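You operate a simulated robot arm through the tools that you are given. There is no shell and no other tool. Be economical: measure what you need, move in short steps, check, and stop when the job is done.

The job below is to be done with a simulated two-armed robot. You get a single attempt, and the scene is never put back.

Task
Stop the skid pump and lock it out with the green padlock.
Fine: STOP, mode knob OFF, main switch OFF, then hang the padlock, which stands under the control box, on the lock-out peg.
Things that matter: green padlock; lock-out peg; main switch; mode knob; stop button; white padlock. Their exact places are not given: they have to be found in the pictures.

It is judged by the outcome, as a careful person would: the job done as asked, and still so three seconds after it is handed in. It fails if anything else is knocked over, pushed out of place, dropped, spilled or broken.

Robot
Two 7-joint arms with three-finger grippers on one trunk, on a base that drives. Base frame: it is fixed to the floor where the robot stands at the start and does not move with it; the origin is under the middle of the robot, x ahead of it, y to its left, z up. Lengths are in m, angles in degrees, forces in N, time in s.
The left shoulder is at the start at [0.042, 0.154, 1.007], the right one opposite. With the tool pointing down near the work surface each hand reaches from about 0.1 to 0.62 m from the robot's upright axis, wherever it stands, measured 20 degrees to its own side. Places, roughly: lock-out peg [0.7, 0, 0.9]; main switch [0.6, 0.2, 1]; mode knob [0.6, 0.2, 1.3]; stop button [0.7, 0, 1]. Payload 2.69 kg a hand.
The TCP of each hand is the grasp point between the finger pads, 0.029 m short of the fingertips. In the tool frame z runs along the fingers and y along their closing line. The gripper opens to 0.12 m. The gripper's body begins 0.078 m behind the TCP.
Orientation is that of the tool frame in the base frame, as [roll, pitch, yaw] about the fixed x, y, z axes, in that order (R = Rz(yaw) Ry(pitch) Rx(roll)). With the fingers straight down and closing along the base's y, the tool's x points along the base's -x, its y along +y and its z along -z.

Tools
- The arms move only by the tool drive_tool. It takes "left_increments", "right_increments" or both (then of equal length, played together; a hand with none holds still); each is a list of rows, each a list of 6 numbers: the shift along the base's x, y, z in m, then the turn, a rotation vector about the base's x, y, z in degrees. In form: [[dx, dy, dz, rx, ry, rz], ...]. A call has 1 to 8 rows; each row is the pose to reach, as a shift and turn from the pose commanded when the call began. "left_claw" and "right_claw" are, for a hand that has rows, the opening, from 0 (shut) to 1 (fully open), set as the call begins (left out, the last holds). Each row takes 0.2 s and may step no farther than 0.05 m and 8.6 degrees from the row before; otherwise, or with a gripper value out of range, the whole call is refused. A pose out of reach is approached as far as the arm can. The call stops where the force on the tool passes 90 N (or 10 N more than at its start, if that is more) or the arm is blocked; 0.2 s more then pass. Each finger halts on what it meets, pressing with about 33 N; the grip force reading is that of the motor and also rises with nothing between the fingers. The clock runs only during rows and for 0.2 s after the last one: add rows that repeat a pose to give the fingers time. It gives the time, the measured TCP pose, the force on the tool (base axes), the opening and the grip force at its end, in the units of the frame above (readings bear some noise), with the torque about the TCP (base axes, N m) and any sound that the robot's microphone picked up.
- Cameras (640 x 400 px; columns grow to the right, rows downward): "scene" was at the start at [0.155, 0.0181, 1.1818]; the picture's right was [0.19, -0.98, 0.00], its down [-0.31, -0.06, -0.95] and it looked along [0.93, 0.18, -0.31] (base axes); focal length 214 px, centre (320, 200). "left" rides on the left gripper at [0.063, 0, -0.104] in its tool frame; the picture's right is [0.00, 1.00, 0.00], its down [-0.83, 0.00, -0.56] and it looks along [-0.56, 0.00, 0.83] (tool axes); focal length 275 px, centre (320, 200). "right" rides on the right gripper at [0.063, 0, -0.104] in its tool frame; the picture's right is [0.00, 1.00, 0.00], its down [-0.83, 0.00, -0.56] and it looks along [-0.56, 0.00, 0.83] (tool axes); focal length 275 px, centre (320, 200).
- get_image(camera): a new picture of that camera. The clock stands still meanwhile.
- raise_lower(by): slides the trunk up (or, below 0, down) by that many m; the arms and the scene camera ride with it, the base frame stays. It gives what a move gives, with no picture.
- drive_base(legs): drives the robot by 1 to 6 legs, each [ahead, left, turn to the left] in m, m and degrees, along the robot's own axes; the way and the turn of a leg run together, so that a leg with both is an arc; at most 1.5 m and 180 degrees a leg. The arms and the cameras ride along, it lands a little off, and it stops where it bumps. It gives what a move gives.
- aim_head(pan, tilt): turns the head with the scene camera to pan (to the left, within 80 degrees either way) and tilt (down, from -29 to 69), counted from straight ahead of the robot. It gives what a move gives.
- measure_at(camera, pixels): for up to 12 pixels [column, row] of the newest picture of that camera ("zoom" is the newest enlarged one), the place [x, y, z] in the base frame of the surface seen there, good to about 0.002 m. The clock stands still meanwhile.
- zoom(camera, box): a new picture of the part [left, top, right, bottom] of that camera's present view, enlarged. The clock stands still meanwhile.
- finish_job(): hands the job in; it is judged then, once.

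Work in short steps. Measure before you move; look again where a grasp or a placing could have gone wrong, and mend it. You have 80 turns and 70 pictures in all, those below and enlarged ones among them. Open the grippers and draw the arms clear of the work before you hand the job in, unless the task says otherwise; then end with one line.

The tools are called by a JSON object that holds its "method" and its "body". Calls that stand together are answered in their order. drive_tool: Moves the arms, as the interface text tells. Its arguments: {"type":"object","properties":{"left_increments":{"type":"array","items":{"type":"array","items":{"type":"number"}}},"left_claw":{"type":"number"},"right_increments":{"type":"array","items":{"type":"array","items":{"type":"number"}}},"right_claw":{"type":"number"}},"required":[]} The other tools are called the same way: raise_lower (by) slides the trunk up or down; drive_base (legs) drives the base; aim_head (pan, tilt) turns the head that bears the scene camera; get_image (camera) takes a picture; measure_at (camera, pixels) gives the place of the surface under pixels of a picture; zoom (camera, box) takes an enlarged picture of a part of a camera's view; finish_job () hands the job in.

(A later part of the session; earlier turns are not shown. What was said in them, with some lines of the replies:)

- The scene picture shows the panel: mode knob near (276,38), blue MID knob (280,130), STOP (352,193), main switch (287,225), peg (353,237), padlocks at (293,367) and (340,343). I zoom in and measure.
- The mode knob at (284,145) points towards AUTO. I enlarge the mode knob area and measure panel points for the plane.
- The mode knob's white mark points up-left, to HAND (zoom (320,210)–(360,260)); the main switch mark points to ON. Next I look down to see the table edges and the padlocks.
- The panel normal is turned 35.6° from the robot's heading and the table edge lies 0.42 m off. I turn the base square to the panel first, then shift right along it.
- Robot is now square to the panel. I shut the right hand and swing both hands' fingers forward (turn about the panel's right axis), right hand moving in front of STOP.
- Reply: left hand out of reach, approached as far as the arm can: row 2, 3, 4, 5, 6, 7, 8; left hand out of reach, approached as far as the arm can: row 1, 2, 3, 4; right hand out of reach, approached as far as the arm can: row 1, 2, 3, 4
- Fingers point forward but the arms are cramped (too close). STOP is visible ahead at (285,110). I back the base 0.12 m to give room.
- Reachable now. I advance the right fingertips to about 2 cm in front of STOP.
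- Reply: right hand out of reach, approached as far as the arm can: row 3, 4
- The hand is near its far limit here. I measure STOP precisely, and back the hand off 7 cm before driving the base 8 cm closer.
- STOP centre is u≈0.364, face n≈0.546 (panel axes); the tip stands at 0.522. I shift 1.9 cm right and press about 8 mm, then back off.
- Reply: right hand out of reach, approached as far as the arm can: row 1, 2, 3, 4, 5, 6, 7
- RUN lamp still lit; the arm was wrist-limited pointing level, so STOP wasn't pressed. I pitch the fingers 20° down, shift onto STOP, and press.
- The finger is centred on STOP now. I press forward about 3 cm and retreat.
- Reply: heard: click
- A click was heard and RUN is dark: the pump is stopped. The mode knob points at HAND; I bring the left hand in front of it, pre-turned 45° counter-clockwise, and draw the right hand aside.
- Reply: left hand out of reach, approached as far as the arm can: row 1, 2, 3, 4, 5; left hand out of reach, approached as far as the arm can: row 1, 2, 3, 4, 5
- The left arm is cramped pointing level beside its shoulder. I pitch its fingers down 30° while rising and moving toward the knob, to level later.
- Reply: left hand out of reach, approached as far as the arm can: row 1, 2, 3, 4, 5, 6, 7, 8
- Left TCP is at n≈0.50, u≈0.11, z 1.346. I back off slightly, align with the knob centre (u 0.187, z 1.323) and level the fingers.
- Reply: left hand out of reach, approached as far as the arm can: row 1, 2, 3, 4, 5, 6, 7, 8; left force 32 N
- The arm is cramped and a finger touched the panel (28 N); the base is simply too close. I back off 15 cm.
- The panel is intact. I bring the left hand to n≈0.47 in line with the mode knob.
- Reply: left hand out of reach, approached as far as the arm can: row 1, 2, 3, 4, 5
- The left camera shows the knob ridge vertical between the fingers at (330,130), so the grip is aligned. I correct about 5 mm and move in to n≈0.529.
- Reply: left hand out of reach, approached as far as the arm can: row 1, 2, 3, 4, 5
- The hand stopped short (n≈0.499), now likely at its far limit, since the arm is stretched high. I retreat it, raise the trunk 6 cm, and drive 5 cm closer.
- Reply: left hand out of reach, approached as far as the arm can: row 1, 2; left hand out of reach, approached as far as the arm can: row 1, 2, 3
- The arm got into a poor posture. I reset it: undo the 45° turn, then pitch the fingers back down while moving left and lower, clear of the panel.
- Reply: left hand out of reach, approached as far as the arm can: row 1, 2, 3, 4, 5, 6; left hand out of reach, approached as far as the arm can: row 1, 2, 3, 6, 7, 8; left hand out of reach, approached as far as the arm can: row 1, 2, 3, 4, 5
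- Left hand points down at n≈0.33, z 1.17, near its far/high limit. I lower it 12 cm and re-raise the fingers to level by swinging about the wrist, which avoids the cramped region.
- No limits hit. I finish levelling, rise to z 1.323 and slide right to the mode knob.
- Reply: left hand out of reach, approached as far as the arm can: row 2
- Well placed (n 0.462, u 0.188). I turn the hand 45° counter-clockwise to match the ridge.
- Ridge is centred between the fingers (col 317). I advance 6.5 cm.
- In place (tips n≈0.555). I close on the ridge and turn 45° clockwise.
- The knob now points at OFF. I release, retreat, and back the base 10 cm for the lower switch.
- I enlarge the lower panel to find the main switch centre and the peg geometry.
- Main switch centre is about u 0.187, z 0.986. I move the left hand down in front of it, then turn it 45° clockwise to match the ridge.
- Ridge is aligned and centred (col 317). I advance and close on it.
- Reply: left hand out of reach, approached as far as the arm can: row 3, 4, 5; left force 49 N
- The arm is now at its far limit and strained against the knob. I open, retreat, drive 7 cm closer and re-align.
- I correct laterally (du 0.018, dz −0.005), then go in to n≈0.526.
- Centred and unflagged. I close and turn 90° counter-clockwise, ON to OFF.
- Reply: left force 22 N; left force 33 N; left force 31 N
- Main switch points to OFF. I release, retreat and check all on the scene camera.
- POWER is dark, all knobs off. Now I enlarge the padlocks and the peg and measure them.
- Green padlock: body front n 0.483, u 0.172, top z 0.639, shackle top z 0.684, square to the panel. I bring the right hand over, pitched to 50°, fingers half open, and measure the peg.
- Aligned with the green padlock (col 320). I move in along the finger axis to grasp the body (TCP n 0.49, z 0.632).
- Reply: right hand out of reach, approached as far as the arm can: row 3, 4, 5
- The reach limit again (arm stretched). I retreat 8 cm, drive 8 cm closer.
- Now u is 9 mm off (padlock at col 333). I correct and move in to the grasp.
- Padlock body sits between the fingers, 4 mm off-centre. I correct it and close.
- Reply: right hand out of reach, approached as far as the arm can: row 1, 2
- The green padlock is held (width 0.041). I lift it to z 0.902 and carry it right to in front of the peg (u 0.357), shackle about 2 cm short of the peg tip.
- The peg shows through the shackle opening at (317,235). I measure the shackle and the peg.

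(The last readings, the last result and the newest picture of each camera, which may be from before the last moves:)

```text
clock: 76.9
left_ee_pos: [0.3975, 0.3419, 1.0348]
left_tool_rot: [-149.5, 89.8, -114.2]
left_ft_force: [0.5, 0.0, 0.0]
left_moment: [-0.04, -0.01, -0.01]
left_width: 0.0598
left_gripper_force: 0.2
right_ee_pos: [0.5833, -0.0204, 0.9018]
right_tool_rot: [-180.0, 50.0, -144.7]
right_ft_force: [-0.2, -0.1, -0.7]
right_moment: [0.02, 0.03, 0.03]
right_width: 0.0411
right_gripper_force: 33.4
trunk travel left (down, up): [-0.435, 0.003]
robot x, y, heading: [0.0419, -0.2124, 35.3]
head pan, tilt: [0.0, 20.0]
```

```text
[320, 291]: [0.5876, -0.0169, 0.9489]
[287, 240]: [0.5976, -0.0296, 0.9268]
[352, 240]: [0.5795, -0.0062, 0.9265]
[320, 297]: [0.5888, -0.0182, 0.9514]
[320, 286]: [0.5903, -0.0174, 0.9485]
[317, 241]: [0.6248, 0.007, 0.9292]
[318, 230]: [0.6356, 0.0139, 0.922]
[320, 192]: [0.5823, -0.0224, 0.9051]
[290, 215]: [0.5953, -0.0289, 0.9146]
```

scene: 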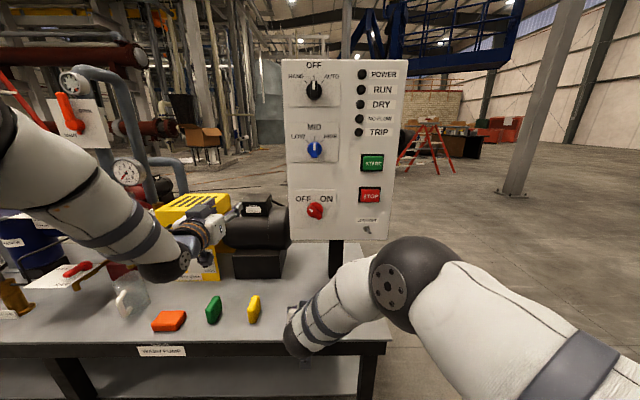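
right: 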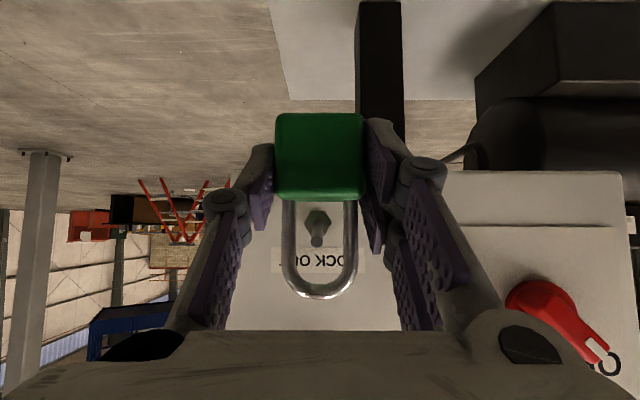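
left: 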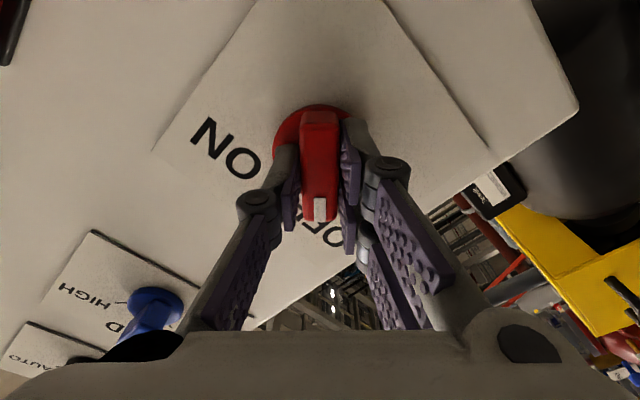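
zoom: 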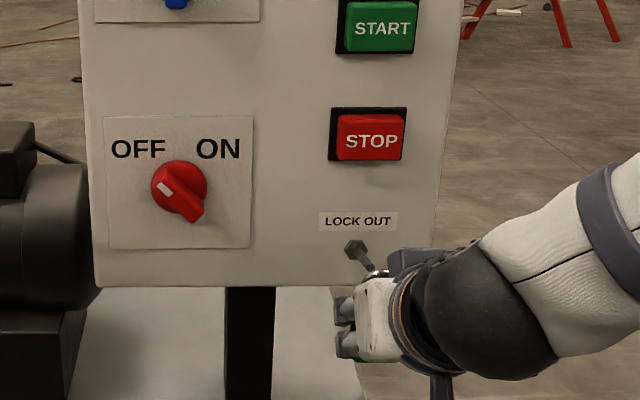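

Alignment is within 1 mm laterally and the peg is mid-height in the opening. I advance 6.4 cm along the peg.

{"method": "drive_tool", "body": {"right_increments": [[0.013, 0.0093, 0, 0, 0, 0], [0.026, 0.0186, 0, 0, 0, 0], [0.039, 0.0279, 0, 0, 0, 0], [0.052, 0.0372, 0, 0, 0, 0], [0.052, 0.0372, 0, 0, 0, 0]]}}

{"method": "get_image", "body": {"camera": "right"}}

{"method": "zoom", "body": {"camera": "scene", "box": [320, 200, 420, 270]}}

```text
clock: 78.1
left_ee_pos: [0.3975, 0.3418, 1.0362]
left_tool_rot: [-139.7, 89.8, -104.2]
left_ft_force: [0.6, -0.2, -0.6]
left_moment: [0.0, 0.03, 0.03]
left_width: 0.0599
left_gripper_force: 0.2
right_ee_pos: [0.6352, 0.016, 0.902]
right_tool_rot: [-179.9, 49.9, -144.7]
right_ft_force: [-0.3, -0.3, -0.6]
right_moment: [0.01, 0.0, 0.01]
right_width: 0.0414
right_gripper_force: 32.8
trunk travel left (down, up): [-0.435, 0.003]
robot x, y, heading: [0.0411, -0.2147, 35.3]
head pan, tilt: [0.0, 20.0]
```

```text
18 pictures are left
```

right: 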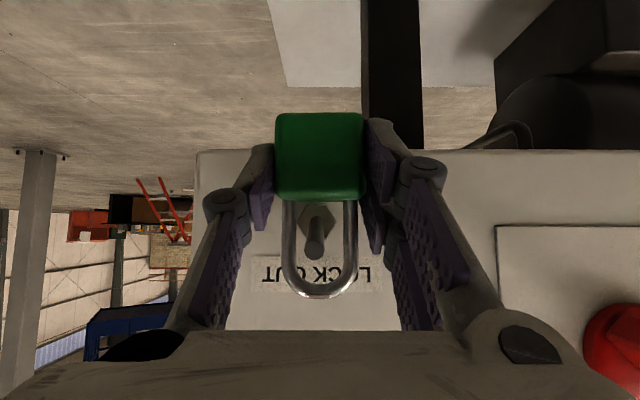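

```text
5.71 times, centred on (370, 235) of scene
```

zoom: 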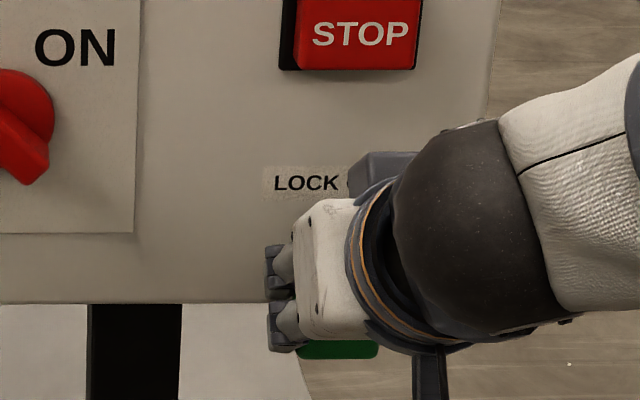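

The peg passes through the shackle with no contact force. I lower about 2 cm until the shackle rests on the peg.

{"method": "drive_tool", "body": {"right_increments": [[0, 0, -0.008, 0, 0, 0], [0, 0, -0.015, 0, 0, 0], [0, 0, -0.018, 0, 0, 0], [0, 0, -0.02, 0, 0, 0]]}}

{"method": "get_image", "body": {"camera": "right"}}

{"method": "measure_at", "body": {"camera": "right", "pixels": [[320, 291], [320, 297], [318, 270], [316, 262], [318, 245], [317, 280]]}}

```text
clock: 79.1
left_ee_pos: [0.3977, 0.3424, 1.0368]
left_tool_rot: [-124.4, 89.8, -88.9]
left_ft_force: [-0.3, -0.5, -0.4]
left_moment: [0.01, 0.01, -0.03]
left_width: 0.0601
left_gripper_force: 0.1
right_ee_pos: [0.6352, 0.017, 0.8849]
right_tool_rot: [-179.8, 50.2, -144.8]
right_ft_force: [1.6, 0.2, 5.5]
right_moment: [0.01, -0.02, 0.02]
right_width: 0.0412
right_gripper_force: 32.8
trunk travel left (down, up): [-0.435, 0.003]
robot x, y, heading: [0.0405, -0.2152, 35.2]
head pan, tilt: [0.0, 20.0]
```

```text
16 pictures are left
```

right: 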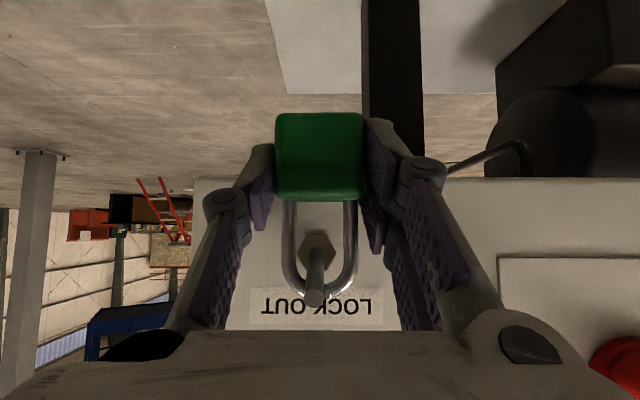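

```text
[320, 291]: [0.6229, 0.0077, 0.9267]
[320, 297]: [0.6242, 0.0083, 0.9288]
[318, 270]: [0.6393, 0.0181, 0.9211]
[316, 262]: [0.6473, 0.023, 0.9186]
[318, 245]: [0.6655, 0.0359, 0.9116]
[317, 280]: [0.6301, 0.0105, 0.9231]
```

Contact with the peg (5.5 N up). I open the fingers and check before retreating.

{"method": "drive_tool", "body": {"right_increments": [[0, 0, 0, 0, 0, 0], [0, 0, 0, 0, 0, 0], [0, 0, 0, 0, 0, 0]], "right_claw": 0.6}}

{"method": "get_image", "body": {"camera": "right"}}

```text
clock: 79.9
left_ee_pos: [0.3981, 0.3429, 1.0352]
left_tool_rot: [-141.1, 89.8, -105.7]
left_ft_force: [-0.3, 0.0, 0.1]
left_moment: [0.0, -0.02, 0.01]
left_width: 0.0602
left_gripper_force: 0.1
right_ee_pos: [0.6344, 0.0152, 0.8828]
right_tool_rot: [-180.0, 50.0, -144.7]
right_ft_force: [0.0, -0.5, 0.0]
right_moment: [0.02, 0.0, 0.0]
right_width: 0.072
right_gripper_force: 0.1
trunk travel left (down, up): [-0.435, 0.003]
robot x, y, heading: [0.0441, -0.2148, 35.2]
head pan, tilt: [0.0, 20.0]
```

```text
15 pictures are left
```

right: 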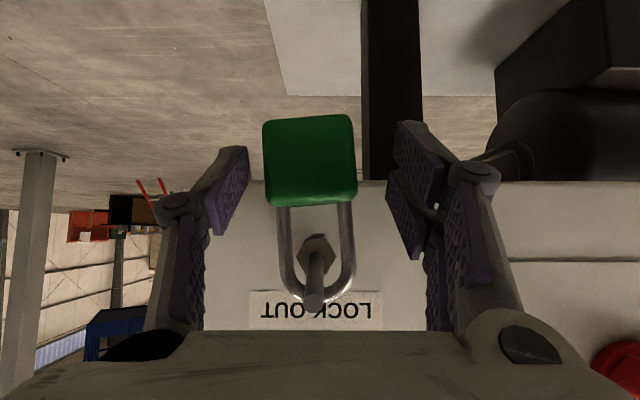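

The padlock hangs free on the peg between the open fingers. I retreat straight back 15 cm and look.

{"method": "drive_tool", "body": {"right_increments": [[-0.0203, -0.0146, 0, 0, 0, 0], [-0.0406, -0.0291, 0, 0, 0, 0], [-0.061, -0.0437, 0, 0, 0, 0], [-0.0894, -0.064, 0, 0, 0, 0], [-0.122, -0.0873, 0, 0, 0, 0], [-0.1, -0.118, 0, 0, 0, 0], [-0.08, -0.148, 0, 0, 0, 0]]}}

{"method": "drive_base", "body": {"legs": [[-0.15, 0, 0]]}}

{"method": "get_image", "body": {"camera": "scene"}}

{"method": "zoom", "body": {"camera": "scene", "box": [270, 70, 410, 330]}}

```text
clock: 81.5
left_ee_pos: [0.3973, 0.3415, 1.0362]
left_tool_rot: [-139.5, 89.9, -104.1]
left_ft_force: [0.5, 0.1, 0.1]
left_moment: [0.02, -0.01, 0.02]
left_width: 0.06
left_gripper_force: 0.1
right_ee_pos: [0.5556, -0.1314, 0.8838]
right_tool_rot: [-179.9, 50.0, -144.7]
right_ft_force: [-0.3, 0.5, 0.1]
right_moment: [0.04, 0.02, 0.03]
right_width: 0.0723
right_gripper_force: 0.0
trunk travel left (down, up): [-0.435, 0.003]
robot x, y, heading: [0.0414, -0.216, 35.4]
head pan, tilt: [0.0, 20.0]
```

```text
clock: 82.9
left_ee_pos: [0.2753, 0.2565, 1.0366]
left_tool_rot: [-134.8, 89.8, -99.2]
left_ft_force: [0.2, -0.6, -0.1]
left_moment: [0.0, -0.04, 0.01]
left_width: 0.0597
left_gripper_force: 0.0
right_ee_pos: [0.4334, -0.2168, 0.8825]
right_tool_rot: [180.0, 50.1, -144.6]
right_ft_force: [-0.4, -0.5, 0.3]
right_moment: [0.03, 0.01, 0.0]
right_width: 0.0722
right_gripper_force: 0.1
trunk travel left (down, up): [-0.435, 0.003]
robot x, y, heading: [-0.0781, -0.3036, 35.3]
head pan, tilt: [0.0, 20.0]
```

```text
14 pictures are left
```

scene: 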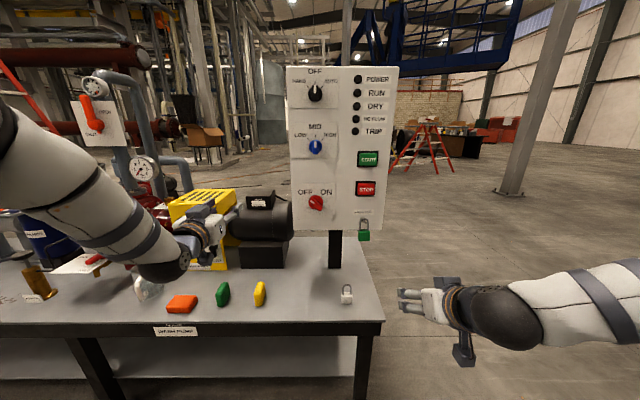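

```text
1.54 times, centred on (340, 200) of scene
```

zoom: 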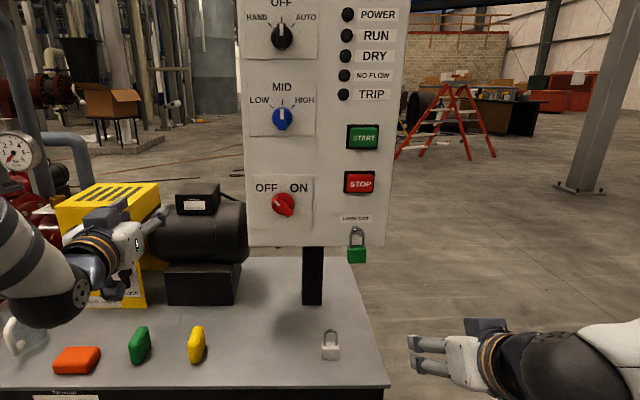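

Everything appears in place. One closer check of knobs and padlock, and I open both grippers fully.

{"method": "drive_tool", "body": {"right_increments": [[0, 0, 0, 0, 0, 0], [0, 0, 0, 0, 0, 0]], "left_increments": [[0, 0, 0, 0, 0, 0], [0, 0, 0, 0, 0, 0]], "right_claw": 1, "left_claw": 1}}

{"method": "zoom", "body": {"camera": "scene", "box": [285, 60, 395, 130]}}

{"method": "zoom", "body": {"camera": "scene", "box": [285, 175, 395, 245]}}

```text
clock: 83.5
left_ee_pos: [0.275, 0.256, 1.0356]
left_tool_rot: [-143.6, 89.8, -107.9]
left_ft_force: [1.6, 1.0, 0.5]
left_moment: [0.0, -0.04, 0.01]
left_width: 0.1201
left_gripper_force: 0.0
right_ee_pos: [0.4314, -0.2152, 0.8833]
right_tool_rot: [-179.9, 50.1, -144.7]
right_ft_force: [0.8, -0.4, -0.4]
right_moment: [0.01, 0.01, -0.01]
right_width: 0.1199
right_gripper_force: 0.2
trunk travel left (down, up): [-0.435, 0.003]
robot x, y, heading: [-0.0788, -0.2995, 35.4]
head pan, tilt: [0.0, 20.0]
```

```text
5.71 times, centred on (340, 95) of scene
```

zoom: 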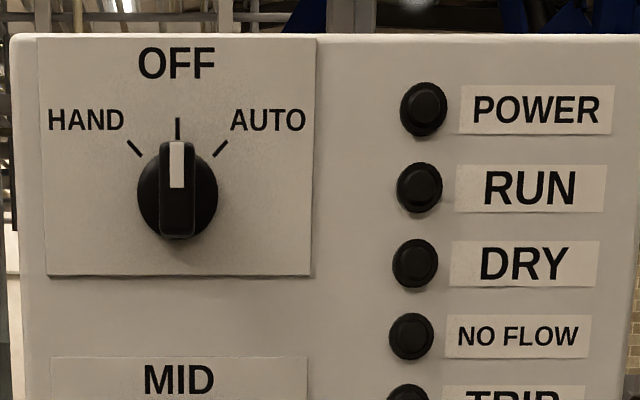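

```text
5.71 times, centred on (340, 210) of scene
```

zoom: 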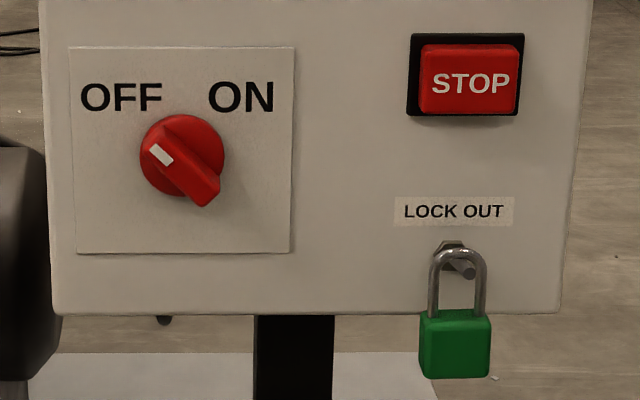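

Mode knob OFF, main switch OFF, lamps dark, green padlock hanging on the peg, arms clear: I hand the job in.

{"method": "finish_job", "body": {}}

```text
The job is handed in.
```

The pump is stopped and locked out: STOP was pressed, the mode knob and main switch are both at OFF, all lamps are dark, and the green padlock hangs on the lock-out peg.
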